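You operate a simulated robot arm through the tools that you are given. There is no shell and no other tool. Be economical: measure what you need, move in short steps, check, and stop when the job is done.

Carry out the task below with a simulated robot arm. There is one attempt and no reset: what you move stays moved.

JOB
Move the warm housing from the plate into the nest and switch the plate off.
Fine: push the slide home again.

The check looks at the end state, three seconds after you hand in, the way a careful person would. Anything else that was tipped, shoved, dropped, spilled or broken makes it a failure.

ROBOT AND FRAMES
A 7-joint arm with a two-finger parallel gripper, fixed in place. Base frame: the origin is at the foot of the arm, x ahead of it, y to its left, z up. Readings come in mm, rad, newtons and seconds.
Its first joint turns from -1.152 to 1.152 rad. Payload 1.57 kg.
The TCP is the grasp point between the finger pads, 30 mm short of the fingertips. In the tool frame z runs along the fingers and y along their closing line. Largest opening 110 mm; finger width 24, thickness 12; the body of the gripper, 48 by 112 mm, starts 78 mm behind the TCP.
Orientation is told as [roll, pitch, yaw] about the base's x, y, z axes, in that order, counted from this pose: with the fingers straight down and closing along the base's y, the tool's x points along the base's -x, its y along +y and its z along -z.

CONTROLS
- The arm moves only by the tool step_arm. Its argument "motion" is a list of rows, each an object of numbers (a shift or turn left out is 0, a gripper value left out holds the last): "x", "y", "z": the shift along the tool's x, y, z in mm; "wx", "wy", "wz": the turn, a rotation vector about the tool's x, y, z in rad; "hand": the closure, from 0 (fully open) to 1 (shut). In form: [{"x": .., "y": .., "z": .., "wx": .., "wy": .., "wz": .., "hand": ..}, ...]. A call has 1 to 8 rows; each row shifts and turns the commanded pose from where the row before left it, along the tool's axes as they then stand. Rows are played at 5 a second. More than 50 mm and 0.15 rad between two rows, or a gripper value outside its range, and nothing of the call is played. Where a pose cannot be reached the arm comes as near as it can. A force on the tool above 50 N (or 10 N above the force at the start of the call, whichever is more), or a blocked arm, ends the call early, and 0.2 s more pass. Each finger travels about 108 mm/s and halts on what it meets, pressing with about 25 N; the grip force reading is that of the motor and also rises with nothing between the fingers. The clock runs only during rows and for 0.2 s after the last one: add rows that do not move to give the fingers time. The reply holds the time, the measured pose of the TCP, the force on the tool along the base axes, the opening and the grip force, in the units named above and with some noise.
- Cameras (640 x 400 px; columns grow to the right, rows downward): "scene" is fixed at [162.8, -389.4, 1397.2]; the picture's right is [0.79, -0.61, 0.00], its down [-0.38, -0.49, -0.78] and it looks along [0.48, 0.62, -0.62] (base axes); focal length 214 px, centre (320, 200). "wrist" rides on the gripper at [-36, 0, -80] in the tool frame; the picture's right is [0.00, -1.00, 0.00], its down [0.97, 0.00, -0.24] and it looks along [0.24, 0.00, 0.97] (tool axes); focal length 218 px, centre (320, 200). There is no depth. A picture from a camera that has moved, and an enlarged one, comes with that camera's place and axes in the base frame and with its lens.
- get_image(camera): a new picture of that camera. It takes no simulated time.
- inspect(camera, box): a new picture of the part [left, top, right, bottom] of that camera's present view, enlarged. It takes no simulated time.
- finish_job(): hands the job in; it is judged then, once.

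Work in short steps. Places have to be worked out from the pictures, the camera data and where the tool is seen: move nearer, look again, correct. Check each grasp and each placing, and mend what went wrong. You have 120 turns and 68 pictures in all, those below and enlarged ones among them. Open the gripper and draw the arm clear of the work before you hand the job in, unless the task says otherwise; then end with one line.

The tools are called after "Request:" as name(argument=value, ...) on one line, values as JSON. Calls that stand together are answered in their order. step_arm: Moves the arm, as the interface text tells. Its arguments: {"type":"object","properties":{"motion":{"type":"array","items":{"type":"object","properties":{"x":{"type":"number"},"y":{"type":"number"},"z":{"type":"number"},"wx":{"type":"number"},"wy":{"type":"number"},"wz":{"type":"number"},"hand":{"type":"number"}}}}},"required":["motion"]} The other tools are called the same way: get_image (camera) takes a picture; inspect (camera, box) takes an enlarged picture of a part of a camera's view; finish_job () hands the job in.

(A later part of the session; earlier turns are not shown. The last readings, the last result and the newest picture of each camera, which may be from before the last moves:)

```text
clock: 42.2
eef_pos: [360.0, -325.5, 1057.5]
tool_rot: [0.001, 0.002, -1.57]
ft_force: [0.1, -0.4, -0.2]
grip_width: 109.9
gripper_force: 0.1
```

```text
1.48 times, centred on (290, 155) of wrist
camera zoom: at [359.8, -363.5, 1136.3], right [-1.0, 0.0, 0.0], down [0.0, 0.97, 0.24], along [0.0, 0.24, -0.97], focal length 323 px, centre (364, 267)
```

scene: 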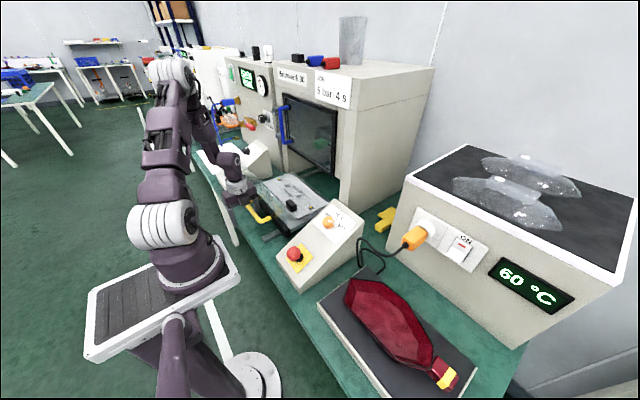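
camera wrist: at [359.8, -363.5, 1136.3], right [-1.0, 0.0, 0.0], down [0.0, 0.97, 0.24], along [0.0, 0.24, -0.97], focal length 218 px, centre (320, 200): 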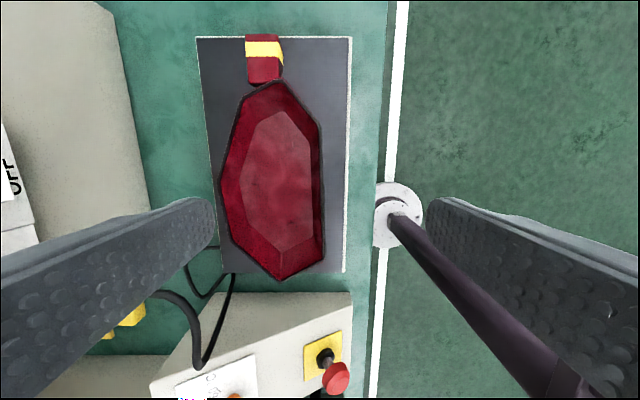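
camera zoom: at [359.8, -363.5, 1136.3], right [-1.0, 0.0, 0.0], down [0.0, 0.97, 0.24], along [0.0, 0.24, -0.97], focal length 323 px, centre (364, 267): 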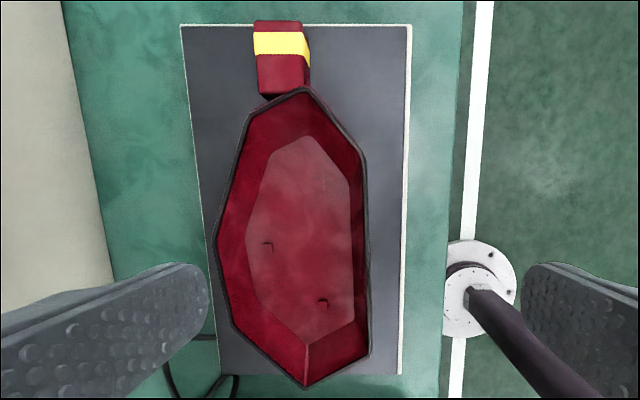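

The wall rim is about 4 mm thick, slopes ~0.3 rad, and runs along y with a slight 0.027 rad skew. I'll set a 50 mm opening, tilt 0.3 rad and pre-position above the wall.

Request:
step_arm(motion=[{"z": 40, "hand": 0.545, "wz": -0.027}, {"z": 37, "x": 10}, {"y": -10}, {"wx": -0.15}, {"wx": -0.15}, {"y": -11}, {}])

Request:
get_image(camera="wrist")

```text
clock: 43.8
eef_pos: [338.5, -313.4, 978.3]
tool_rot: [0.3, 0.0, -1.544]
ft_force: [-0.7, 1.1, 0.5]
grip_width: 49.7
gripper_force: 0.0
```

```text
21 pictures are left
camera wrist: at [316.6, -351.8, 1053.0], right [-0.95, -0.03, -0.3], down [-0.1, 0.97, 0.23], along [0.28, 0.25, -0.93], focal length 218 px, centre (320, 200)
```

wrist: 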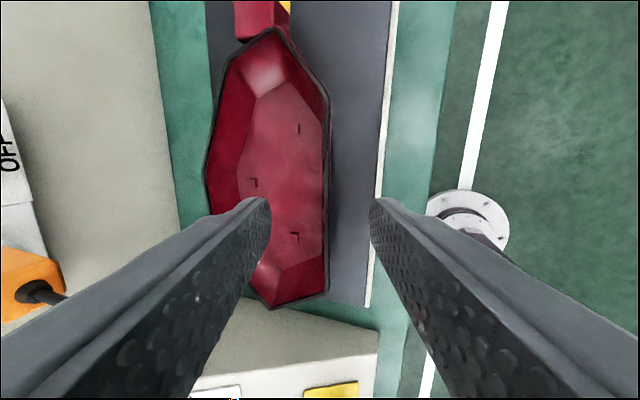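

The tool looks straight down along the wall, offset only 5 mm. I'll correct it and descend along the tool axis in two stages.

Request:
step_arm(motion=[{"y": -5}, {"z": 35}, {"z": 35}, {"z": 12}, {}])

Request:
get_image(camera="wrist")

```text
clock: 45.0
eef_pos: [356.9, -312.2, 898.2]
tool_rot: [0.3, -0.001, -1.542]
ft_force: [-0.5, -0.3, -0.4]
grip_width: 49.9
gripper_force: 0.0
```

```text
20 pictures are left
camera wrist: at [335.0, -350.7, 974.0], right [-0.95, -0.03, -0.3], down [-0.1, 0.97, 0.23], along [0.28, 0.25, -0.93], focal length 218 px, centre (320, 200)
```

wrist: 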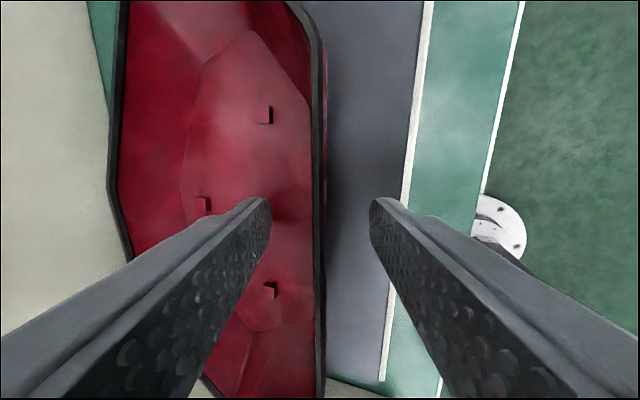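

The wall is centred between the fingers. I'll descend 12 mm more and close.

Request:
step_arm(motion=[{"z": 6}, {"z": 6}, {}])

Request:
step_arm(motion=[{"hand": 1}, {}, {}, {}])

Request:
get_image(camera="wrist")

```text
clock: 45.6
eef_pos: [361.8, -314.0, 892.1]
tool_rot: [0.305, -0.006, -1.544]
ft_force: [-5.2, 3.6, 20.1]
grip_width: 51.5
gripper_force: 0.9
stopped in row 2: the force on the tool passed its limit (the readings are from after the stop); the commanded pose is now the measured one
```

```text
clock: 45.9
eef_pos: [365.5, -316.4, 897.0]
tool_rot: [0.316, -0.015, -1.546]
ft_force: [-0.5, 5.7, 48.9]
grip_width: 18.4
gripper_force: 24.1
stopped in row 1: the force on the tool passed its limit (the readings are from after the stop); the commanded pose is now the measured one
```

```text
19 pictures are left
camera wrist: at [342.2, -353.1, 972.2], right [-0.95, -0.03, -0.31], down [-0.1, 0.97, 0.22], along [0.3, 0.24, -0.93], focal length 218 px, centre (320, 200)
```

wrist: 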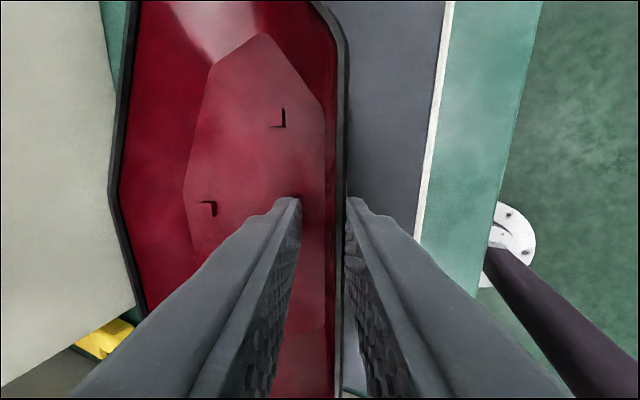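

The inner fingertip met the housing floor at z≈870, which wedged the grip. I'll open a little, rise about 7 mm and close again.

Request:
step_arm(motion=[{"hand": 0.7}, {"z": -8}, {"y": -5}, {}])

Request:
step_arm(motion=[{"hand": 1}, {}, {}, {}, {}])

Request:
get_image(camera="wrist")

```text
clock: 46.9
eef_pos: [356.9, -315.6, 899.2]
tool_rot: [0.311, -0.011, -1.545]
ft_force: [-0.3, 0.3, -0.1]
grip_width: 32.9
gripper_force: 0.0
```

```text
clock: 48.1
eef_pos: [357.2, -314.9, 901.0]
tool_rot: [0.311, -0.008, -1.544]
ft_force: [3.0, 0.7, 15.8]
grip_width: 6.8
gripper_force: 25.2
```

```text
18 pictures are left
camera wrist: at [333.5, -353.4, 975.8], right [-0.95, -0.03, -0.31], down [-0.1, 0.97, 0.22], along [0.29, 0.24, -0.93], focal length 218 px, centre (320, 200)
```

wrist: 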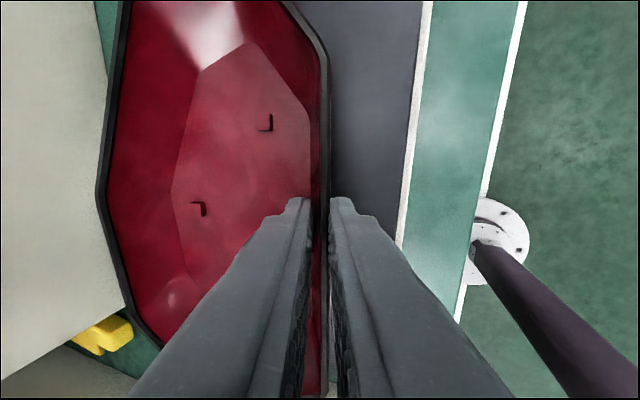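

The wall is gripped at 6.8 mm. I'll lift it slightly, straight up, and check whether it holds level.

Request:
step_arm(motion=[{"y": 1.5, "z": -4.8}, {"y": 1.5, "z": -4.8}, {"y": 1.5, "z": -4.8}, {"y": 1.5, "z": -4.8}, {"y": 1.5, "z": -4.8}, {}, {}])

Request:
get_image(camera="wrist")

Request:
inspect(camera="scene", box=[300, 220, 500, 400])

```text
clock: 49.7
eef_pos: [356.1, -314.9, 924.5]
tool_rot: [0.308, -0.009, -1.543]
ft_force: [0.3, 0.0, -1.0]
grip_width: 1.6
gripper_force: 23.8
```

```text
17 pictures are left
camera wrist: at [333.2, -352.8, 1000.1], right [-0.95, -0.03, -0.3], down [-0.1, 0.97, 0.22], along [0.29, 0.24, -0.93], focal length 218 px, centre (320, 200)
```

wrist: 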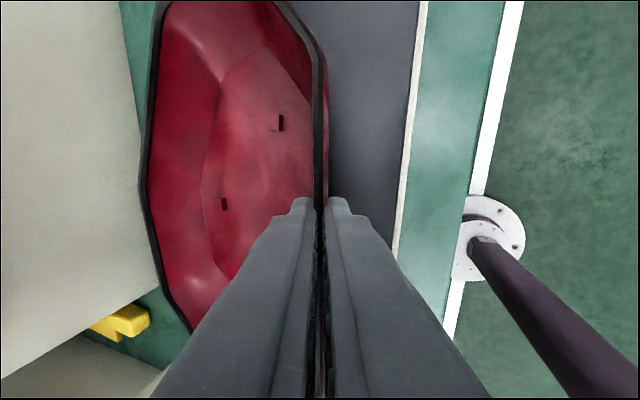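

```text
2.22 times, centred on (400, 310) of scene
camera zoom: at [162.8, -389.4, 1397.2], right [0.79, -0.61, 0.0], down [-0.38, -0.49, -0.78], along [0.48, 0.62, -0.62], focal length 477 px, centre (142, -44)
```

zoom: 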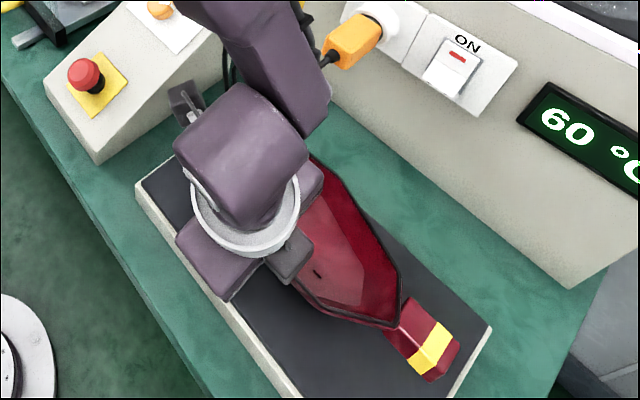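

The wall slipped out because its slope is nearer 0.45 rad and it levered out of the mismatched grip, but the housing is still flat on the plate. I'll rise a little, open, match the tilt to 0.46 rad and look again.

Request:
step_arm(motion=[{"z": -15, "hand": 0.7}, {"wx": -0.15}, {}])

Request:
get_image(camera="wrist")

```text
clock: 50.5
eef_pos: [351.9, -315.9, 939.1]
tool_rot: [0.461, -0.008, -1.544]
ft_force: [-0.1, 0.1, 0.1]
grip_width: 33.1
gripper_force: 0.0
```

```text
15 pictures are left
camera wrist: at [318.1, -353.0, 1010.5], right [-0.9, -0.03, -0.44], down [-0.13, 0.97, 0.21], along [0.43, 0.24, -0.87], focal length 218 px, centre (320, 200)
```

wrist: 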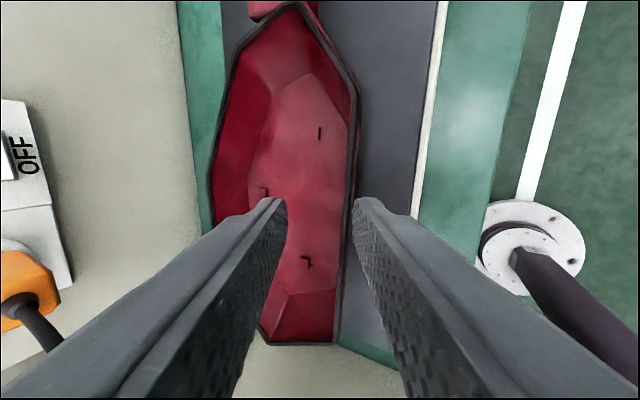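

The wall is now nearly edge-on, and the housing has yawed by about -0.05 rad. I'll align the yaw, descend so the pad tips stop just above the inner floor, and close.

Request:
step_arm(motion=[{"wz": 0.049}, {"y": -15, "x": -2}, {"z": 18}, {"z": 17}, {}])

Request:
step_arm(motion=[{"hand": 1}, {}, {}, {}, {}])

Request:
get_image(camera="wrist")

```text
clock: 51.7
eef_pos: [353.5, -317.1, 901.5]
tool_rot: [0.459, 0.011, -1.587]
ft_force: [0.3, -0.3, 0.1]
grip_width: 32.8
gripper_force: 0.1
```

```text
clock: 52.9
eef_pos: [352.3, -316.0, 902.1]
tool_rot: [0.459, 0.011, -1.589]
ft_force: [0.0, -0.9, -2.1]
grip_width: 1.7
gripper_force: 23.4
```

```text
14 pictures are left
camera wrist: at [317.4, -354.5, 971.9], right [-0.9, 0.02, -0.44], down [-0.09, 0.97, 0.23], along [0.44, 0.24, -0.87], focal length 218 px, centre (320, 200)
```

wrist: 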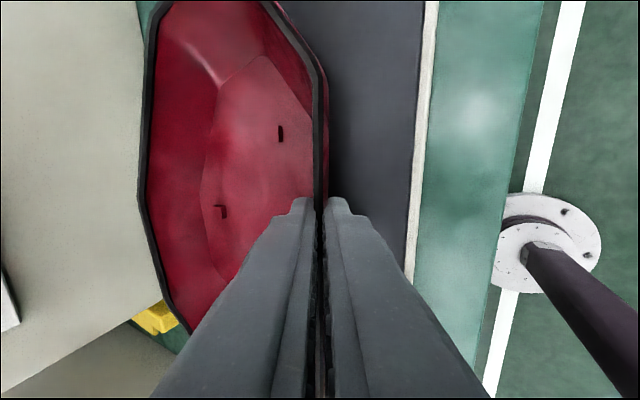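

The opening of 1.7 mm with the rim visibly running between the pads suggests the wall itself is that thin, so the first lift may actually have held it. I'll lift 30 mm and check from the side.

Request:
step_arm(motion=[{"y": 2.7, "z": -5.4}, {"y": 2.7, "z": -5.4}, {"y": 2.7, "z": -5.4}, {"y": 2.7, "z": -5.4}, {"y": 2.7, "z": -5.4}, {}])

Request:
inspect(camera="scene", box=[300, 220, 500, 400])

Request:
get_image(camera="wrist")

```text
clock: 54.3
eef_pos: [353.6, -315.1, 931.4]
tool_rot: [0.459, 0.013, -1.588]
ft_force: [0.0, -0.5, -1.9]
grip_width: 2.1
gripper_force: 23.7
```

```text
2.22 times, centred on (400, 310) of scene
camera zoom: at [162.8, -389.4, 1397.2], right [0.79, -0.61, 0.0], down [-0.38, -0.49, -0.78], along [0.48, 0.62, -0.62], focal length 477 px, centre (142, -44)
```

zoom: 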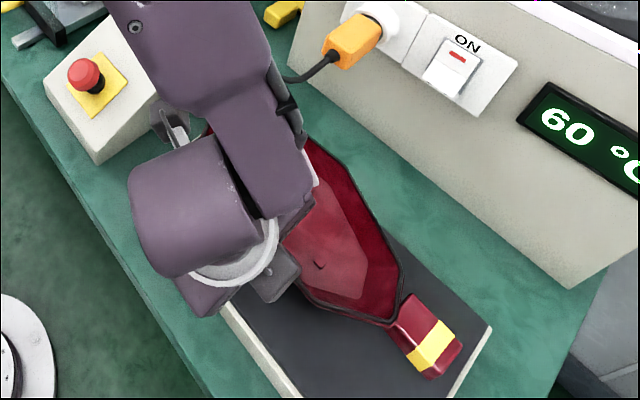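

```text
12 pictures are left
camera wrist: at [318.8, -354.5, 1001.6], right [-0.9, 0.02, -0.44], down [-0.09, 0.97, 0.23], along [0.43, 0.24, -0.87], focal length 218 px, centre (320, 200)
```

wrist: 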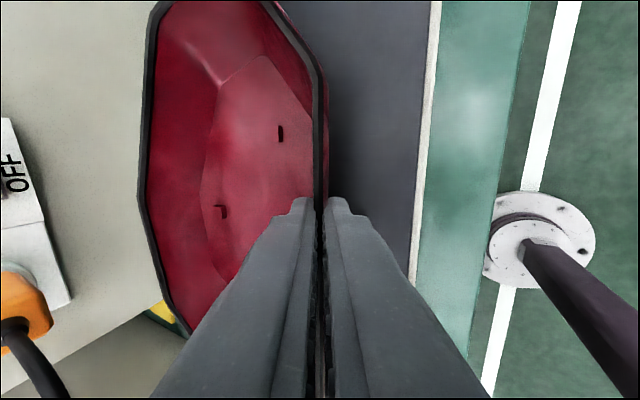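

The housing is held level: it looks identical in the wrist view while the background moved. I'll use one scene close-up to fix the nest's height and position.

Request:
inspect(camera="scene", box=[230, 155, 350, 235])

```text
5.00 times, centred on (290, 195) of scene
camera zoom: at [162.8, -389.4, 1397.2], right [0.79, -0.61, 0.0], down [-0.38, -0.49, -0.78], along [0.48, 0.62, -0.62], focal length 1072 px, centre (470, 225)
```

zoom: 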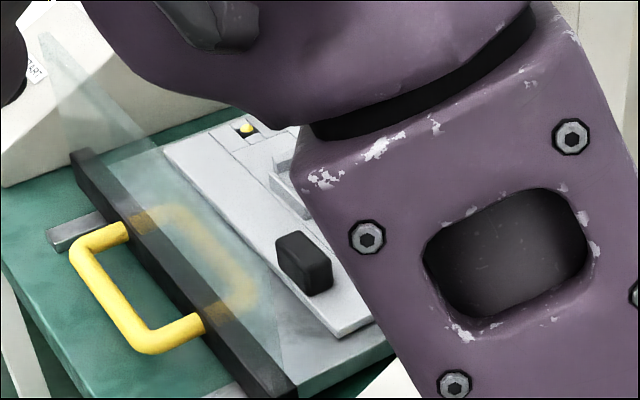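

The nest top triangulates to z≈862 with the pocket centre at about (503.5,263), and the pane top is at z≈967, x≈368. I'll lift to z≈1060 and correct the yaw by +0.044 about the vertical.

Request:
step_arm(motion=[{"y": 7.1, "z": -14.3}, {"y": 7.1, "z": -14.3}, {"y": 7.1, "z": -14.3}, {"y": 7.1, "z": -14.3}, {"y": 7.1, "z": -14.3}, {"y": 7.1, "z": -14.3}, {"y": 7.1, "z": -14.3}, {"y": 7.1, "z": -14.3}])

Request:
step_arm(motion=[{"wy": 0.0195, "wz": -0.0394}, {}])

```text
clock: 56.1
eef_pos: [353.7, -319.4, 1060.1]
tool_rot: [0.459, 0.014, -1.588]
ft_force: [-0.1, 0.8, -1.0]
grip_width: 2.1
gripper_force: 23.5
```

```text
clock: 56.7
eef_pos: [354.7, -317.6, 1060.0]
tool_rot: [0.461, 0.012, -1.544]
ft_force: [0.3, -0.5, -2.2]
grip_width: 1.9
gripper_force: 23.6
```

Grip holds. Now I'll transfer horizontally toward the nest at (439.5,255.6), keeping height.

Request:
step_arm(motion=[{"x": 18, "y": 2.8, "z": 1.4}, {"x": 35.7, "y": 5.6, "z": 2.8}, {"x": 35.7, "y": 5.6, "z": 2.8}, {"x": 35.7, "y": 5.6, "z": 2.8}, {"x": 35.7, "y": 5.6, "z": 2.8}, {"x": 35.7, "y": 5.6, "z": 2.8}, {"x": 35.7, "y": 5.6, "z": 2.8}, {"x": 35.7, "y": 5.6, "z": 2.8}])

Request:
step_arm(motion=[{"x": 35.7, "y": 5.6, "z": 2.8}, {"x": 35.7, "y": 5.6, "z": 2.8}, {"x": 35.7, "y": 5.6, "z": 2.8}, {"x": 35.7, "y": 5.6, "z": 2.8}, {"x": 35.7, "y": 5.6, "z": 2.8}, {"x": 35.7, "y": 5.6, "z": 2.8}, {"x": 35.7, "y": 5.6, "z": 2.8}, {"x": 35.7, "y": 5.6, "z": 2.8}])

```text
clock: 58.5
eef_pos: [391.8, -49.2, 1061.9]
tool_rot: [0.461, 0.012, -1.544]
ft_force: [0.4, 0.5, -1.0]
grip_width: 2.0
gripper_force: 23.8
```

```text
clock: 60.3
eef_pos: [428.1, 202.4, 1072.5]
tool_rot: [0.456, 0.01, -1.55]
ft_force: [-1.0, 1.4, -1.6]
grip_width: 2.0
gripper_force: 23.8
out of reach, approached as far as the arm can: row 1, 3, 4, 5, 6
```

Some rows hit a joint limit but the arm kept most of the way. I'll continue in smaller steps to the spot above the nest.

Request:
step_arm(motion=[{"x": 17.6, "y": 2, "z": 5.5}, {"x": 17.6, "y": 2, "z": 5.5}, {"x": 17.6, "y": 2, "z": 5.5}, {}])

```text
clock: 61.3
eef_pos: [440.1, 254.9, 1062.2]
tool_rot: [0.453, 0.013, -1.542]
ft_force: [0.1, 0.8, -2.3]
grip_width: 1.9
gripper_force: 24.0
```

At position. I'll descend vertically to z≈960 and look.

Request:
step_arm(motion=[{"y": -8.8, "z": 18, "wx": -0.006}, {"y": -8.8, "z": 18}, {"y": -8.8, "z": 18}, {"y": -8.8, "z": 18}, {"y": -8.8, "z": 18}, {}])

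Request:
get_image(camera="wrist")

```text
clock: 62.7
eef_pos: [486.9, 253.3, 988.4]
tool_rot: [0.459, 0.011, -1.544]
ft_force: [0.5, 0.2, -1.3]
grip_width: 1.8
gripper_force: 23.6
out of reach, approached as far as the arm can: row 1, 2, 3, 4, 5
```

```text
10 pictures are left
camera wrist: at [451.8, 214.1, 1058.1], right [-0.9, -0.02, -0.44], down [-0.13, 0.96, 0.23], along [0.42, 0.26, -0.87], focal length 218 px, centre (320, 200)
```

wrist: 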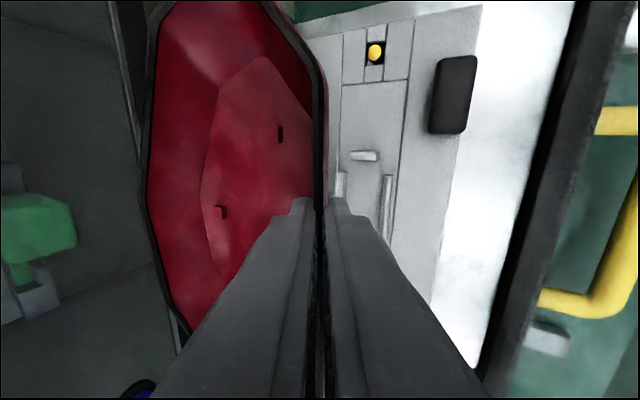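

The arm cannot hold this tilt and yaw that close in, so it drifted to x=487. I'll go down a bit there and then probe toward -x to find where the limit is at working height.

Request:
step_arm(motion=[{"y": -6.2, "z": 12.6}, {"y": -6.2, "z": 12.6}, {"y": -3, "z": 6}, {"y": -9, "z": -4.4}, {"y": -9, "z": -4.4}, {}])

```text
clock: 63.9
eef_pos: [493.2, 255.2, 961.1]
tool_rot: [0.455, 0.012, -1.542]
ft_force: [-15.4, 0.1, 0.0]
grip_width: 5.7
gripper_force: 25.1
out of reach, approached as far as the arm can: row 1, 2, 4, 5
stopped in row 5: the force on the tool passed its limit (the readings are from after the stop); the commanded pose is now the measured one
```

The housing's far edge touched the press front. I'll back up along the way I came and check the hold.

Request:
step_arm(motion=[{"x": -8, "z": -6}, {"x": -8, "y": 2, "z": -12}, {"x": -8, "z": -14}, {"x": -10, "z": -14}, {}])

Request:
get_image(camera="wrist")

```text
clock: 65.0
eef_pos: [476.5, 219.4, 1004.4]
tool_rot: [0.456, 0.01, -1.544]
ft_force: [0.3, -0.5, -1.5]
grip_width: 1.8
gripper_force: 23.7
```

```text
9 pictures are left
camera wrist: at [443.8, 179.3, 1073.7], right [-0.9, -0.02, -0.44], down [-0.13, 0.96, 0.23], along [0.42, 0.26, -0.87], focal length 218 px, centre (320, 200)
```

wrist: 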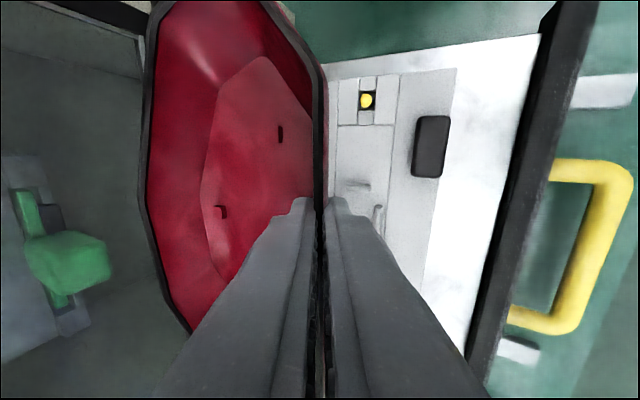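

The hold is unchanged. The joint limit depends on the angle, so I need a grip about 25 mm nearer the neck and the nest about 35 mm further in. I'll carry the housing back to the plate, set it down, shift the slide and regrasp.

Request:
step_arm(motion=[{"y": 8.2, "z": -16.8, "x": -10}, {"y": 8.2, "z": -16.8, "x": -10}, {"y": 8.2, "z": -16.8, "x": -10}, {"x": -35.5, "y": -8.3, "z": -4.1}, {"x": -35.5, "y": -8.3, "z": -4.1}, {"x": -35.5, "y": -8.3, "z": -4.1}, {"x": -35.5, "y": -8.3, "z": -4.1}, {"x": -35.5, "y": -8.3, "z": -4.1}])

Request:
step_arm(motion=[{"x": -35.5, "y": -8.3, "z": -4.1}, {"x": -35.5, "y": -8.3, "z": -4.1}, {"x": -35.5, "y": -8.3, "z": -4.1}, {"x": -35.5, "y": -8.3, "z": -4.1}, {"x": -35.5, "y": -8.3, "z": -4.1}, {"x": -35.5, "y": -8.3, "z": -4.1}, {"x": -35.5, "y": -8.3, "z": -4.1}, {}])

```text
clock: 66.8
eef_pos: [432.9, 9.0, 1056.4]
tool_rot: [0.455, 0.012, -1.543]
ft_force: [0.0, -0.4, -1.9]
grip_width: 2.0
gripper_force: 23.4
```

```text
clock: 68.7
eef_pos: [377.8, -240.6, 1054.9]
tool_rot: [0.457, 0.014, -1.543]
ft_force: [0.3, 0.0, -2.3]
grip_width: 1.8
gripper_force: 23.5
```

Request:
step_arm(motion=[{"x": -25.6, "y": -8.3, "z": -4.1}, {"x": -25.6, "y": -8.3, "z": -4.1}, {"x": -25.6, "y": -8.3, "z": -4.1}, {"y": -10.6, "z": 21.6}, {"y": -10.6, "z": 21.6}, {"y": -10.6, "z": 21.6}, {"y": -10.6, "z": 21.6}, {}])

Request:
step_arm(motion=[{"y": -8.8, "z": 18}, {"y": -6.6, "z": 13.5}, {"y": -2.2, "z": 4.5}, {"y": -1.3, "z": 2.7}, {"y": -1.3, "z": 2.7}, {"y": -0.9, "z": 1.8}, {}])

```text
clock: 70.5
eef_pos: [352.7, -316.5, 957.8]
tool_rot: [0.457, 0.013, -1.543]
ft_force: [-0.9, 0.4, -1.8]
grip_width: 1.7
gripper_force: 23.6
```

```text
clock: 72.0
eef_pos: [352.5, -315.9, 909.0]
tool_rot: [0.456, 0.012, -1.543]
ft_force: [0.0, 0.3, -2.2]
grip_width: 1.8
gripper_force: 23.7
```

Request:
step_arm(motion=[{"y": -0.9, "z": 1.8}, {"y": -0.9, "z": 1.8}, {"y": -0.9, "z": 1.8}, {}])

```text
clock: 73.0
eef_pos: [352.7, -315.5, 902.9]
tool_rot: [0.455, 0.011, -1.544]
ft_force: [-0.4, -0.7, -2.1]
grip_width: 2.0
gripper_force: 23.9
```

Request:
step_arm(motion=[{"y": -0.45, "z": 0.9}, {"y": -0.45, "z": 0.9}, {"y": -0.45, "z": 0.9}, {}])

```text
clock: 74.0
eef_pos: [353.1, -317.3, 899.5]
tool_rot: [0.455, 0.012, -1.543]
ft_force: [-4.2, -1.9, 11.9]
grip_width: 2.1
gripper_force: 24.0
```

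The housing touched down at TCP z≈900.5. I'll release, withdraw along the tool axis, then straighten up and yaw back to 0 for pushing the slide.

Request:
step_arm(motion=[{"y": 0.9, "z": -1.5}, {"hand": 0.72}, {}, {"z": -25}, {"z": -35}, {"z": -45}, {"z": -45}, {}])

Request:
step_arm(motion=[{"wx": 0.15}, {"wx": 0.15}, {"wx": 0.155}, {"wz": -0.145}, {"wz": -0.145}, {"wz": -0.145}, {"wz": -0.145}, {"wz": -0.145}])

Request:
step_arm(motion=[{"wz": -0.14}, {"wz": -0.14}, {"wz": -0.14}, {"wz": -0.14}, {"wz": -0.14}, {"wz": -0.118, "hand": 1}, {}])

Request:
get_image(camera="wrist")

```text
clock: 75.8
eef_pos: [288.3, -317.5, 1036.5]
tool_rot: [0.454, 0.012, -1.542]
ft_force: [-0.2, -0.1, 0.0]
grip_width: 30.8
gripper_force: 0.0
```

```text
refused: row 3 steps farther than a row can; nothing moved
```

```text
clock: 77.5
eef_pos: [287.1, -318.8, 1036.1]
tool_rot: [0.332, -0.317, -0.779]
ft_force: [-0.7, 0.6, -0.5]
grip_width: 0.2
gripper_force: 20.9
```

```text
8 pictures are left
camera wrist: at [277.2, -348.0, 1117.9], right [-0.59, -0.74, -0.31], down [-0.76, 0.64, -0.09], along [0.26, 0.18, -0.95], focal length 218 px, centre (320, 200)
```

wrist: 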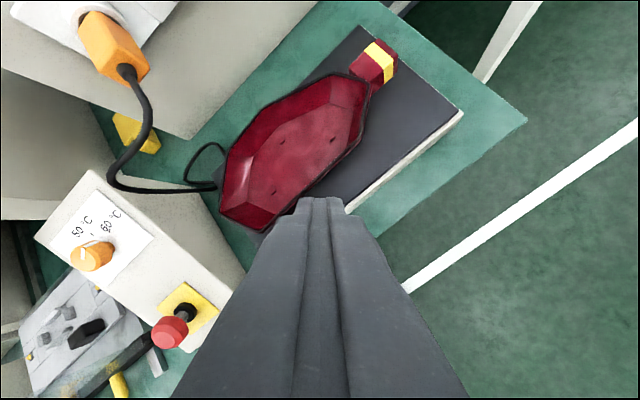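

One call was refused, so the yaw was done while still tilted; the housing sits properly on the plate. I'll undo the tilt about the right axis and finish the yaw.

Request:
step_arm(motion=[{"wx": 0.0778, "wy": 0.083}, {"wx": 0.0778, "wy": 0.083}, {"wx": 0.0778, "wy": 0.083}, {"wx": 0.0778, "wy": 0.083}, {"wz": -0.143}, {"wz": -0.143}, {"wz": -0.143}, {"wz": -0.143}])

Request:
step_arm(motion=[{"wz": -0.14}, {"y": 45}, {"y": 45}, {"y": 45}, {"y": 45}, {"y": 45}, {"y": 45}, {"y": 45}])

```text
clock: 79.2
eef_pos: [287.4, -321.0, 1035.8]
tool_rot: [0.011, 0.002, -0.15]
ft_force: [-0.2, -0.3, 0.0]
grip_width: 0.0
gripper_force: 21.1
```

```text
clock: 81.0
eef_pos: [287.6, -6.1, 1039.9]
tool_rot: [0.012, 0.002, -0.012]
ft_force: [-0.5, 0.4, -0.3]
grip_width: 0.2
gripper_force: 21.6
```

Request:
step_arm(motion=[{"y": 45, "x": 4}, {"y": 45, "x": 4}, {"y": 45, "x": 4}, {"y": 45, "x": 4}, {"y": 45, "x": 2}, {"y": 44}, {}])

Request:
step_arm(motion=[{"z": 45}, {"z": 45}, {"z": 45}, {"z": 30}, {"z": 20}, {"z": 10}, {"z": 4}, {}])

Request:
get_image(camera="wrist")

```text
clock: 82.7
eef_pos: [278.5, 266.0, 1043.4]
tool_rot: [0.011, 0.001, -0.014]
ft_force: [0.0, 0.4, 0.2]
grip_width: 0.0
gripper_force: 20.8
```

```text
clock: 84.5
eef_pos: [278.7, 251.6, 852.4]
tool_rot: [-0.083, 0.033, -0.006]
ft_force: [0.7, 0.1, -0.6]
grip_width: 0.0
gripper_force: 20.8
out of reach, approached as far as the arm can: row 5, 6, 7
```

```text
7 pictures are left
camera wrist: at [317.0, 255.7, 930.0], right [0.0, -1.0, 0.08], down [-0.96, 0.03, 0.27], along [-0.27, -0.08, -0.96], focal length 218 px, centre (320, 200)
```

wrist: 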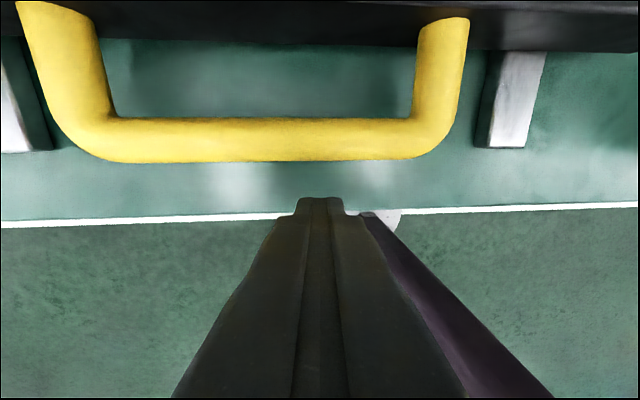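

The fingertips are in front of the bar with about 15 mm to go. I'll try to get a bit lower while moving forward.

Request:
step_arm(motion=[{"x": -6, "z": 4}, {"z": 5}, {"z": 5}, {}])

```text
clock: 85.5
eef_pos: [283.1, 257.5, 836.2]
tool_rot: [-0.055, 0.011, -0.005]
ft_force: [0.0, 0.0, -0.1]
grip_width: 0.1
gripper_force: 21.7
out of reach, approached as far as the arm can: row 1, 2
```

Low enough now. I'll push the slide in so the tool ends near x≈332 (about 38 mm of slide travel).

Request:
step_arm(motion=[{"x": -10}, {"x": -10}, {"x": -10}, {"x": -10}, {"x": -9}, {}])

Request:
step_arm(motion=[{"x": 10}, {"z": -40}, {"z": -45}, {"z": -45}, {"z": -45}, {"z": -45}, {}])

Request:
step_arm(motion=[{"x": -10, "wy": -0.1}, {"x": -10, "wy": -0.1}, {}])

Request:
get_image(camera="wrist")

```text
clock: 86.8
eef_pos: [332.4, 256.0, 835.7]
tool_rot: [-0.056, 0.007, -0.003]
ft_force: [-1.2, -0.2, 0.7]
grip_width: 0.0
gripper_force: 21.9
```

```text
clock: 88.5
eef_pos: [324.8, 266.8, 1057.9]
tool_rot: [-0.055, 0.01, -0.007]
ft_force: [-0.4, -0.8, -0.1]
grip_width: 0.1
gripper_force: 21.5
```

```text
clock: 89.2
eef_pos: [343.6, 269.0, 1057.9]
tool_rot: [-0.055, -0.19, 0.007]
ft_force: [0.3, 0.9, 0.2]
grip_width: 0.0
gripper_force: 21.0
```

```text
6 pictures are left
camera wrist: at [364.7, 270.3, 1141.7], right [-0.01, -1.0, 0.06], down [-1.0, 0.01, 0.05], along [-0.05, -0.06, -1.0], focal length 218 px, centre (320, 200)
```

wrist: 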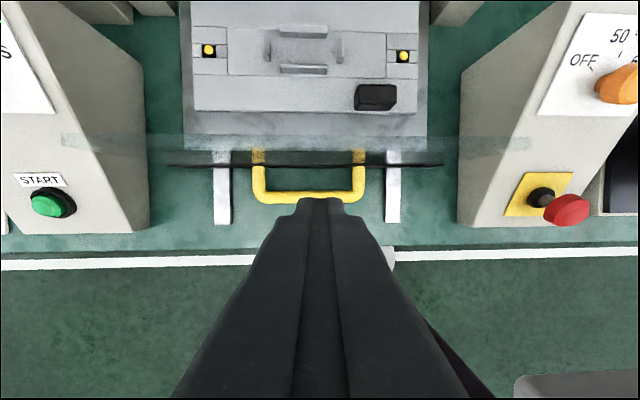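

Request:
inspect(camera="wrist", box=[180, 0, 440, 150])

```text
2.46 times, centred on (310, 75) of wrist
camera zoom: at [364.7, 270.3, 1141.7], right [-0.01, -1.0, 0.06], down [-1.0, 0.01, 0.05], along [-0.05, -0.06, -1.0], focal length 537 px, centre (345, 508)
```

zoom: 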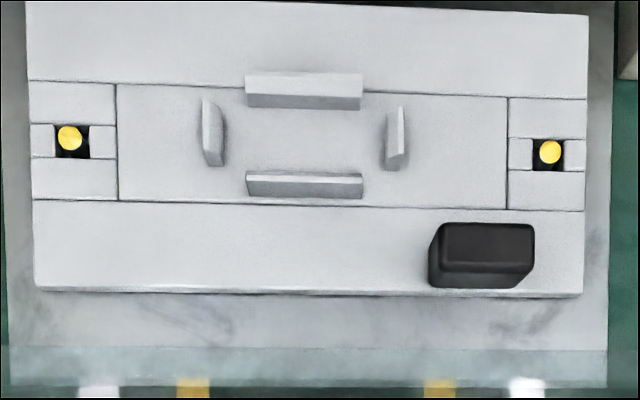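

Combining the views, the rib pocket is now at about (542.5, 271–272), z≈850. I'll go back to the housing, re-establish the same tilt and yaw, and regrasp its near wall 28 mm closer to the neck.

Request:
step_arm(motion=[{"wy": 0.095, "wx": -0.0275, "hand": 0.72}, {"wy": 0.095, "wx": -0.0275}, {"y": -45, "x": 4}, {"y": -45, "x": 4}, {"y": -45, "x": 4}, {"y": -45, "x": 4}, {"y": -45, "x": 4}, {"y": -45, "x": 4}])

Request:
step_arm(motion=[{"y": -45, "x": 4}, {"y": -45, "x": 4}, {"y": -45, "x": 4}, {"y": -45, "x": 4}, {"y": -45, "x": 4}, {"y": -45, "x": 4}, {"y": -45, "x": 4}, {}])

Request:
step_arm(motion=[{"wz": 0.145}, {"wz": 0.145}, {"wz": 0.145}, {"wz": 0.145}, {"wz": 0.145}, {"wz": 0.145}, {"wz": 0.145}, {"wz": 0.145}])

Request:
step_arm(motion=[{"wz": 0.13}, {"wz": 0.13}, {"wz": 0.13}, {}])

```text
clock: 91.0
eef_pos: [314.7, -2.6, 1057.6]
tool_rot: [-0.002, 0.0, 0.002]
ft_force: [-1.0, -0.7, -0.6]
grip_width: 31.0
gripper_force: 0.0
```

```text
clock: 92.8
eef_pos: [291.4, -315.6, 1057.9]
tool_rot: [-0.001, -0.001, 0.002]
ft_force: [-0.2, 0.4, 0.1]
grip_width: 31.0
gripper_force: 0.1
```

```text
clock: 94.7
eef_pos: [293.1, -315.7, 1057.4]
tool_rot: [-0.001, -0.003, -1.162]
ft_force: [-0.4, 0.0, -0.2]
grip_width: 31.0
gripper_force: 0.1
```

```text
clock: 95.7
eef_pos: [293.2, -316.3, 1058.1]
tool_rot: [-0.002, -0.002, -1.552]
ft_force: [-0.8, 0.1, 1.1]
grip_width: 30.8
gripper_force: 0.2
```

Request:
step_arm(motion=[{"wz": -0.008, "wx": -0.114}, {"wx": -0.114}, {"wx": -0.114}, {"wx": -0.114}, {"x": -31, "y": -14.7, "z": 17.3}, {}])

```text
clock: 97.0
eef_pos: [289.6, -346.6, 1036.8]
tool_rot: [0.456, -0.001, -1.541]
ft_force: [0.7, 0.2, -0.4]
grip_width: 31.1
gripper_force: 0.1
```

Request:
step_arm(motion=[{"y": -1.4, "z": 35}, {"z": 35}, {"z": 35}, {"z": 25}, {"z": 12}, {"z": 6.5}, {}])

Request:
step_arm(motion=[{"hand": 1}, {}, {}, {}, {}])

Request:
step_arm(motion=[{"y": 2.2, "z": -4.5}, {"y": 2.2, "z": -4.5}, {"y": 4.4, "z": -9}, {"y": 4.4, "z": -9}, {}])

Request:
get_image(camera="wrist")

```text
clock: 98.7
eef_pos: [351.7, -346.7, 902.4]
tool_rot: [0.456, -0.003, -1.544]
ft_force: [-0.8, -0.4, 0.2]
grip_width: 30.6
gripper_force: 0.1
```

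```text
clock: 99.8
eef_pos: [351.9, -347.1, 901.7]
tool_rot: [0.456, -0.002, -1.54]
ft_force: [0.5, -0.1, -1.1]
grip_width: 1.8
gripper_force: 23.5
```

```text
clock: 101.0
eef_pos: [352.0, -346.7, 930.9]
tool_rot: [0.457, -0.002, -1.54]
ft_force: [-0.3, -0.3, -1.8]
grip_width: 2.0
gripper_force: 23.8
```

```text
4 pictures are left
camera wrist: at [318.6, -385.5, 1002.9], right [-0.9, -0.03, -0.44], down [-0.13, 0.97, 0.21], along [0.42, 0.25, -0.87], focal length 218 px, centre (320, 200)
```

wrist: 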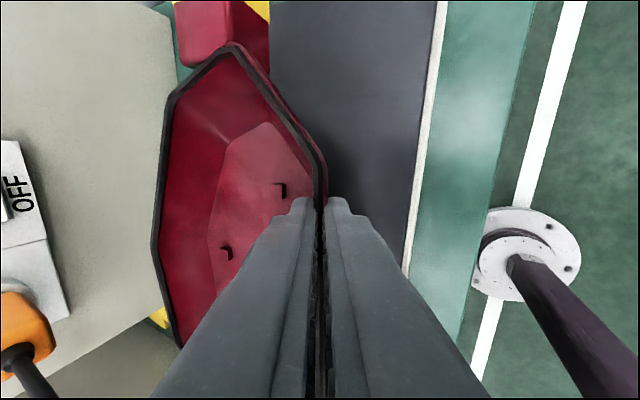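

The regrasp holds well. I'll lift to z≈1060 and carry it across.

Request:
step_arm(motion=[{"y": 7.1, "z": -14.3}, {"y": 7.1, "z": -14.3}, {"y": 7.1, "z": -14.3}, {"y": 7.1, "z": -14.3}, {"y": 7.1, "z": -14.3}, {"y": 7.1, "z": -14.3}, {"y": 7.1, "z": -14.3}, {"y": 7.1, "z": -14.3}])

Request:
step_arm(motion=[{"x": 18, "y": 3.9, "z": 1.9}, {"x": 36, "y": 7.8, "z": 3.8}, {"x": 36, "y": 7.8, "z": 3.8}, {"x": 36, "y": 7.8, "z": 3.8}, {"x": 36, "y": 7.8, "z": 3.8}, {"x": 36, "y": 7.8, "z": 3.8}, {"x": 36, "y": 7.8, "z": 3.8}, {"x": 36, "y": 7.8, "z": 3.8}])

Request:
step_arm(motion=[{"x": 36, "y": 7.8, "z": 3.8}, {"x": 36, "y": 7.8, "z": 3.8}, {"x": 36, "y": 7.8, "z": 3.8}, {"x": 36, "y": 7.8, "z": 3.8}, {"x": 36, "y": 7.8, "z": 3.8}, {"x": 36, "y": 7.8, "z": 3.8}, {}])

```text
clock: 102.8
eef_pos: [352.7, -346.5, 1059.0]
tool_rot: [0.455, 0.0, -1.54]
ft_force: [0.5, 0.4, -0.9]
grip_width: 1.7
gripper_force: 23.7
```

```text
clock: 104.7
eef_pos: [408.7, -74.7, 1059.5]
tool_rot: [0.457, -0.002, -1.539]
ft_force: [0.5, -0.4, -1.9]
grip_width: 1.9
gripper_force: 23.3
```

```text
clock: 106.2
eef_pos: [456.5, 141.7, 1058.4]
tool_rot: [0.456, 0.0, -1.543]
ft_force: [0.3, 0.0, -1.8]
grip_width: 2.1
gripper_force: 23.5
```

Request:
step_arm(motion=[{"x": 30.6, "y": 7.4, "z": 3.6}, {"x": 30.6, "y": 7.4, "z": 3.6}, {"x": 30.6, "y": 7.4, "z": 3.6}, {}])

Request:
step_arm(motion=[{"y": -8.8, "z": 18}, {"y": -8.8, "z": 18}, {"y": -8.8, "z": 18}, {}])

```text
clock: 107.2
eef_pos: [477.1, 234.9, 1060.3]
tool_rot: [0.455, 0.0, -1.541]
ft_force: [0.5, 0.1, -1.4]
grip_width: 1.9
gripper_force: 23.8
```

```text
clock: 108.2
eef_pos: [477.6, 234.3, 1000.7]
tool_rot: [0.454, -0.002, -1.541]
ft_force: [0.4, -0.2, -1.2]
grip_width: 1.6
gripper_force: 23.2
```

No limit so far. I'll continue down to about z≈930 in moderate steps.

Request:
step_arm(motion=[{"y": -6.6, "z": 13.5}, {"y": -6.6, "z": 13.5}, {"y": -6.6, "z": 13.5}, {"y": -4.4, "z": 9}, {"y": -3.3, "z": 6.8}, {}])

```text
clock: 109.7
eef_pos: [497.6, 236.6, 945.6]
tool_rot: [0.45, -0.002, -1.542]
ft_force: [-1.0, 0.3, -1.5]
grip_width: 1.9
gripper_force: 23.9
out of reach, approached as far as the arm can: row 1, 2, 3, 4
```

The same joint limit pushed it outward again, so I need slightly less tilt. I'll lift a few mm, reduce the tilt by 0.075 rad (the housing's far edge tips only a few mm low) and bring it back to x≈482.

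Request:
step_arm(motion=[{"y": 5, "z": -10}, {"wx": 0.0375}, {"wx": 0.0375}, {"y": -7, "z": -2.8, "x": -1.3}, {"y": -7, "z": -2.8, "x": -1.3}, {}])

```text
clock: 111.0
eef_pos: [480.1, 233.3, 955.2]
tool_rot: [0.382, -0.001, -1.542]
ft_force: [0.4, -0.3, -1.7]
grip_width: 1.9
gripper_force: 23.6
```

Request:
step_arm(motion=[{"y": -2.4, "z": 8}, {"y": -2.4, "z": 8}, {"y": -2.4, "z": 8}, {}])

Request:
inspect(camera="scene", box=[230, 120, 370, 220])

```text
clock: 112.0
eef_pos: [482.7, 233.0, 931.5]
tool_rot: [0.381, -0.001, -1.542]
ft_force: [0.2, 0.6, -1.9]
grip_width: 1.7
gripper_force: 23.4
```

```text
4.00 times, centred on (300, 170) of scene
camera zoom: at [162.8, -389.3, 1397.2], right [0.79, -0.61, 0.0], down [-0.38, -0.49, -0.78], along [0.48, 0.62, -0.62], focal length 858 px, centre (400, 320)
```

zoom: 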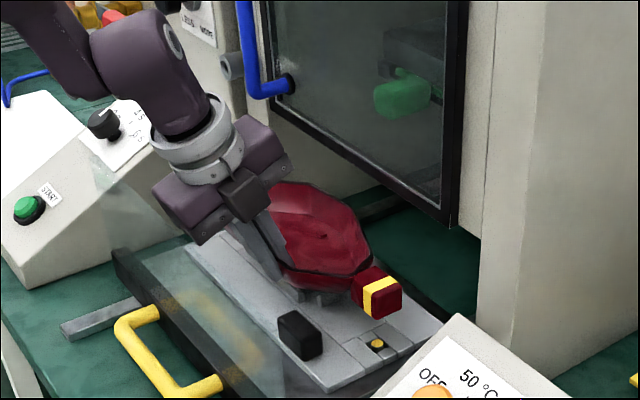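

The housing hovers right above the nest with the neck over the right-hand pin. I'll lower gently in small steps until contact.

Request:
step_arm(motion=[{"y": -1.1, "z": 2.8}, {"y": -1.1, "z": 2.8}, {"y": -1.1, "z": 2.8}, {"y": -1.1, "z": 2.8}, {}])

```text
clock: 113.2
eef_pos: [482.9, 233.1, 918.5]
tool_rot: [0.384, 0.0, -1.542]
ft_force: [-1.7, -1.7, 16.6]
grip_width: 2.7
gripper_force: 23.5
```

Contact at about z≈919. I'll keep light pressure and nudge a few mm to feel whether it drops into the pocket.

Request:
step_arm(motion=[{"x": 1.5}, {"x": 1.5}, {}])

Request:
step_arm(motion=[{"x": -1.5}, {"x": -1.5}, {"x": -1.5}, {"x": -1.5}, {}])

```text
clock: 114.0
eef_pos: [482.5, 234.3, 918.8]
tool_rot: [0.382, -0.002, -1.542]
ft_force: [-0.6, -4.7, 14.8]
grip_width: 2.8
gripper_force: 25.1
```

```text
clock: 115.2
eef_pos: [481.9, 229.9, 918.5]
tool_rot: [0.384, -0.003, -1.541]
ft_force: [0.1, 6.0, 13.7]
grip_width: 2.7
gripper_force: 24.5
```

Request:
step_arm(motion=[{"x": 1.5}, {"x": 1.5}, {"y": 1.9, "z": 0.7}, {"y": 1.9, "z": 0.7}, {}])

Request:
step_arm(motion=[{"y": -1.9, "z": -0.7}, {"y": -1.9, "z": -0.7}, {"y": -1.9, "z": -0.7}, {"y": -1.9, "z": -0.7}, {}])

```text
clock: 116.5
eef_pos: [486.5, 232.7, 917.7]
tool_rot: [0.381, -0.002, -1.541]
ft_force: [-2.0, -3.6, 11.4]
grip_width: 2.0
gripper_force: 23.8
```

```text
clock: 117.7
eef_pos: [478.3, 233.5, 918.5]
tool_rot: [0.383, 0.002, -1.542]
ft_force: [1.6, 3.1, 8.3]
grip_width: 1.8
gripper_force: 23.9
```

Request:
step_arm(motion=[{"y": 1.9, "z": 0.7}, {"y": 1.9, "z": 0.7}, {}])

Request:
inspect(camera="scene", box=[265, 150, 345, 200])

```text
clock: 118.5
eef_pos: [483.4, 231.9, 918.3]
tool_rot: [0.383, -0.002, -1.543]
ft_force: [-2.2, 2.9, 13.1]
grip_width: 1.9
gripper_force: 23.6
```

```text
8.00 times, centred on (305, 175) of scene
camera zoom: at [162.5, -389.4, 1397.3], right [0.79, -0.61, 0.0], down [-0.38, -0.49, -0.78], along [0.48, 0.62, -0.62], focal length 1716 px, centre (440, 400)
```

zoom: 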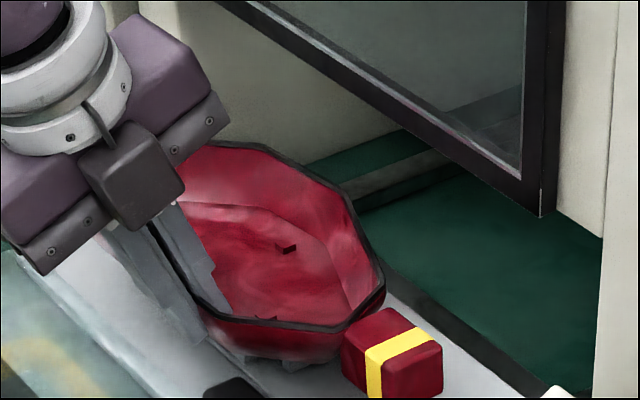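

The view suggests the foot is down inside the rib pocket and the hull is nearly level. I'll release gently and back out along the tool axis.

Request:
step_arm(motion=[{"y": 0.7, "z": -1.8}, {"hand": 0.78}, {}, {"z": -20}, {"z": -25}, {"z": -35}, {"z": -40}, {}])

```text
clock: 120.2
eef_pos: [437.1, 231.8, 1031.8]
tool_rot: [0.382, -0.002, -1.542]
ft_force: [0.7, -1.4, 0.0]
grip_width: 24.1
gripper_force: 0.0
```

Released. To confirm seating without spending pictures, I'll touch-probe the bare nest corner near (485,140) and compare with the plate height: it should be about 12.5 mm higher if seated.

Request:
step_arm(motion=[{"wx": 0.13, "hand": 1}, {"wx": 0.13}, {"wx": 0.122}, {"x": -46, "y": 15}, {"x": -45, "y": 15}, {"y": 18}, {}])

Request:
step_arm(motion=[{"z": 40}, {"z": 40}, {"z": 30}, {"z": 15}, {"z": 7}, {}])

```text
clock: 121.8
eef_pos: [488.2, 142.3, 1033.9]
tool_rot: [-0.001, -0.002, -1.542]
ft_force: [-0.1, 0.1, -0.2]
grip_width: 0.0
gripper_force: 20.6
```

```text
clock: 123.2
eef_pos: [488.9, 142.8, 899.5]
tool_rot: [0.001, -0.003, -1.54]
ft_force: [-0.5, -0.3, -1.1]
grip_width: 0.0
gripper_force: 20.7
```

Request:
step_arm(motion=[{"z": 3}, {"z": 3}, {"z": 3}, {"z": 3}, {"z": 3}, {"z": 3}, {"z": 3}, {}])

```text
clock: 125.0
eef_pos: [488.0, 141.9, 879.3]
tool_rot: [0.0, -0.001, -1.544]
ft_force: [0.5, 0.4, 0.4]
grip_width: 0.2
gripper_force: 21.1
```

Request:
step_arm(motion=[{"z": 2}, {"z": 2}, {"z": 2}, {"z": 2}, {"z": 2}, {"z": 2}, {}])

```text
clock: 126.0
eef_pos: [490.8, 140.9, 874.0]
tool_rot: [0.005, -0.001, -1.541]
ft_force: [-2.3, -1.2, 11.2]
grip_width: 0.0
gripper_force: 21.2
stopped in row 4: the force on the tool passed its limit (the readings are from after the stop); the commanded pose is now the measured one
```

The nest top is at z≈844.5 (TCP 874.5). Now the same probe on the empty plate.

Request:
step_arm(motion=[{"z": -45}, {"z": -45}, {"z": -45}, {"z": -40}, {"x": -45, "y": -9}, {"x": -45, "y": -9}, {"x": -45, "y": -9}, {"x": -45, "y": -9}])

Request:
step_arm(motion=[{"x": -45, "y": -9}, {"x": -45, "y": -9}, {"x": -45, "y": -9}, {"x": -45, "y": -9}, {"x": -45, "y": -9}, {"x": -35}, {}])

Request:
step_arm(motion=[{"z": 45}, {"z": 45}, {"z": 45}, {"z": 25}, {"z": 8}, {}])

```text
clock: 127.8
eef_pos: [456.8, -39.6, 1049.5]
tool_rot: [0.005, -0.001, -1.539]
ft_force: [-0.2, 0.1, -0.1]
grip_width: 0.0
gripper_force: 21.0
```

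```text
clock: 129.4
eef_pos: [421.1, -298.3, 1050.3]
tool_rot: [0.007, 0.0, -1.54]
ft_force: [0.3, 0.0, -0.2]
grip_width: 0.0
gripper_force: 21.0
```

```text
clock: 130.8
eef_pos: [422.5, -300.9, 879.7]
tool_rot: [0.005, 0.001, -1.541]
ft_force: [-0.2, -0.3, -0.3]
grip_width: 0.1
gripper_force: 21.5
```

Request:
step_arm(motion=[{"z": 2.5}, {"z": 2.5}, {"z": 2.5}, {"z": 2.5}, {"z": 2.5}, {"z": 2.5}, {"z": 2.5}, {}])

```text
clock: 131.8
eef_pos: [422.3, -301.9, 874.7]
tool_rot: [0.007, 0.0, -1.541]
ft_force: [-5.6, 5.4, 13.1]
grip_width: 0.0
gripper_force: 21.7
stopped in row 4: the force on the tool passed its limit (the readings are from after the stop); the commanded pose is now the measured one
```

Plate and nest surfaces are equal in height, so a contact about 12 mm high means the foot is perched on the ribs rather than between them. I'll go back, look from above, and work it into the pocket by holding the solid neck with the tool vertical.

Request:
step_arm(motion=[{"z": -45}, {"z": -45}, {"z": -45}, {"z": -35}, {"x": 45, "y": 8}, {"x": 45, "y": 8}, {"x": 45, "y": 8}, {"x": 45, "y": 8}])

Request:
step_arm(motion=[{"x": 45, "y": 8, "hand": 0.2}, {"x": 45, "y": 8}, {"x": 45, "y": 8}, {"x": 45, "y": 8}, {"x": 45, "y": 8}, {"x": 25, "y": 8}, {}])

Request:
get_image(camera="wrist")

```text
clock: 133.6
eef_pos: [449.2, -115.6, 1043.4]
tool_rot: [0.008, -0.002, -1.541]
ft_force: [0.2, 0.2, -0.3]
grip_width: 0.1
gripper_force: 21.6
```

```text
clock: 135.2
eef_pos: [488.9, 131.6, 1043.2]
tool_rot: [0.009, 0.0, -1.542]
ft_force: [0.4, 0.1, 0.3]
grip_width: 88.0
gripper_force: 0.1
```

```text
1 pictures are left
camera wrist: at [490.2, 93.3, 1122.0], right [-1.0, -0.03, -0.01], down [-0.03, 0.97, 0.24], along [0.0, 0.24, -0.97], focal length 218 px, centre (320, 200)
```

wrist: 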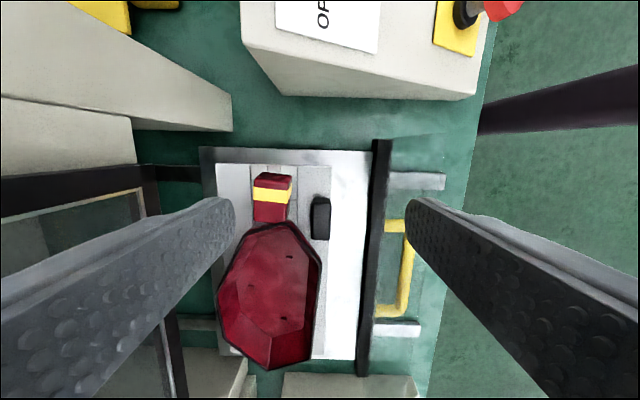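

The view shows the housing nearly aligned (centre ≈(548,~278)) over the pocket at about (547,273). I'll align the yaw to -1.571, and lower over the neck at (542,137) with a 60 mm opening.

Request:
step_arm(motion=[{"wz": 0.029, "hand": 0.4545}, {"y": 27, "x": 3}, {"y": 26, "x": 2.5}, {"z": 40}, {"z": 40}, {"z": 30}, {"z": 20}, {}])

```text
clock: 136.9
eef_pos: [544.4, 135.5, 915.4]
tool_rot: [0.009, 0.0, -1.57]
ft_force: [-1.0, 0.4, -0.3]
grip_width: 60.0
gripper_force: 0.1
```

Request:
step_arm(motion=[{"z": 8}, {"z": 8}, {"z": 8}, {"z": 6}, {}])

Request:
step_arm(motion=[{"hand": 0.6}, {"hand": 0.66}, {"hand": 0.75}, {}, {}])

```text
clock: 138.2
eef_pos: [544.5, 136.2, 884.9]
tool_rot: [0.008, 0.0, -1.57]
ft_force: [0.5, -0.4, -0.2]
grip_width: 59.9
gripper_force: 0.0
```

```text
clock: 139.3
eef_pos: [544.3, 135.2, 884.2]
tool_rot: [0.008, -0.001, -1.569]
ft_force: [2.7, -0.2, -0.3]
grip_width: 31.9
gripper_force: 25.5
```

The neck is gripped (31.9 mm wide). With a light downward preload I'll shift to x≈547 and watch for a drop.

Request:
step_arm(motion=[{"y": 1.5}, {"y": 1.2}, {"z": 1.5}, {}])

Request:
step_arm(motion=[{"x": -2}, {"x": -2}, {"x": -2}, {}])

Request:
step_arm(motion=[{"x": -2}, {"x": -2}, {"x": -2}, {}])

```text
clock: 140.3
eef_pos: [546.1, 136.8, 885.5]
tool_rot: [0.009, 0.0, -1.57]
ft_force: [0.9, -2.7, 10.2]
grip_width: 31.8
gripper_force: 25.0
```

```text
clock: 141.3
eef_pos: [546.5, 131.3, 883.7]
tool_rot: [0.007, 0.001, -1.569]
ft_force: [-0.8, 3.2, 5.5]
grip_width: 31.6
gripper_force: 24.9
```

```text
clock: 142.3
eef_pos: [546.4, 125.9, 884.3]
tool_rot: [0.007, 0.0, -1.57]
ft_force: [2.0, 20.1, -5.4]
grip_width: 31.3
gripper_force: 25.1
```

The side force of 20 N with a downward pull suggests the foot dropped into the pocket. I'll relieve the side load and lower with it to see how far it goes.

Request:
step_arm(motion=[{"x": 2}, {"z": 1.5}, {"z": 1.5}, {"z": 1.5}, {}])

```text
clock: 143.6
eef_pos: [546.9, 125.6, 880.9]
tool_rot: [0.009, 0.0, -1.572]
ft_force: [1.0, -2.0, 7.7]
grip_width: 32.0
gripper_force: 24.9
```

Request:
step_arm(motion=[{"hand": 0.55}, {}, {}, {"hand": 0.75}, {}, {}, {}])

Request:
step_arm(motion=[{"x": 1.5}, {"x": 1.5}, {}])

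Request:
step_arm(motion=[{"x": -1.5}, {"x": -1.5}, {"x": -1.5}, {}])

```text
clock: 145.2
eef_pos: [546.4, 126.4, 878.6]
tool_rot: [0.009, 0.0, -1.571]
ft_force: [0.5, -0.9, 0.6]
grip_width: 31.7
gripper_force: 25.3
```

```text
clock: 145.9
eef_pos: [545.5, 129.9, 878.9]
tool_rot: [0.007, 0.0, -1.571]
ft_force: [0.6, -1.9, 1.5]
grip_width: 31.6
gripper_force: 25.3
```

```text
clock: 146.9
eef_pos: [547.4, 125.0, 879.0]
tool_rot: [0.009, -0.002, -1.571]
ft_force: [0.6, 0.8, 0.9]
grip_width: 31.6
gripper_force: 25.5
```

It still slides freely here, so it is not captured yet. I'll continue the search with light preload, further toward -y first.

Request:
step_arm(motion=[{"z": 1.2}, {"x": -2}, {"x": -2}, {}])

Request:
step_arm(motion=[{"x": -2}, {"x": -2}, {}])

```text
clock: 147.9
eef_pos: [546.8, 122.0, 878.5]
tool_rot: [0.008, 0.003, -1.569]
ft_force: [2.5, 17.8, -1.2]
grip_width: 31.9
gripper_force: 25.2
```

```text
clock: 148.8
eef_pos: [546.6, 117.1, 876.7]
tool_rot: [0.007, 0.001, -1.569]
ft_force: [2.8, 19.9, -4.9]
grip_width: 31.4
gripper_force: 25.1
```

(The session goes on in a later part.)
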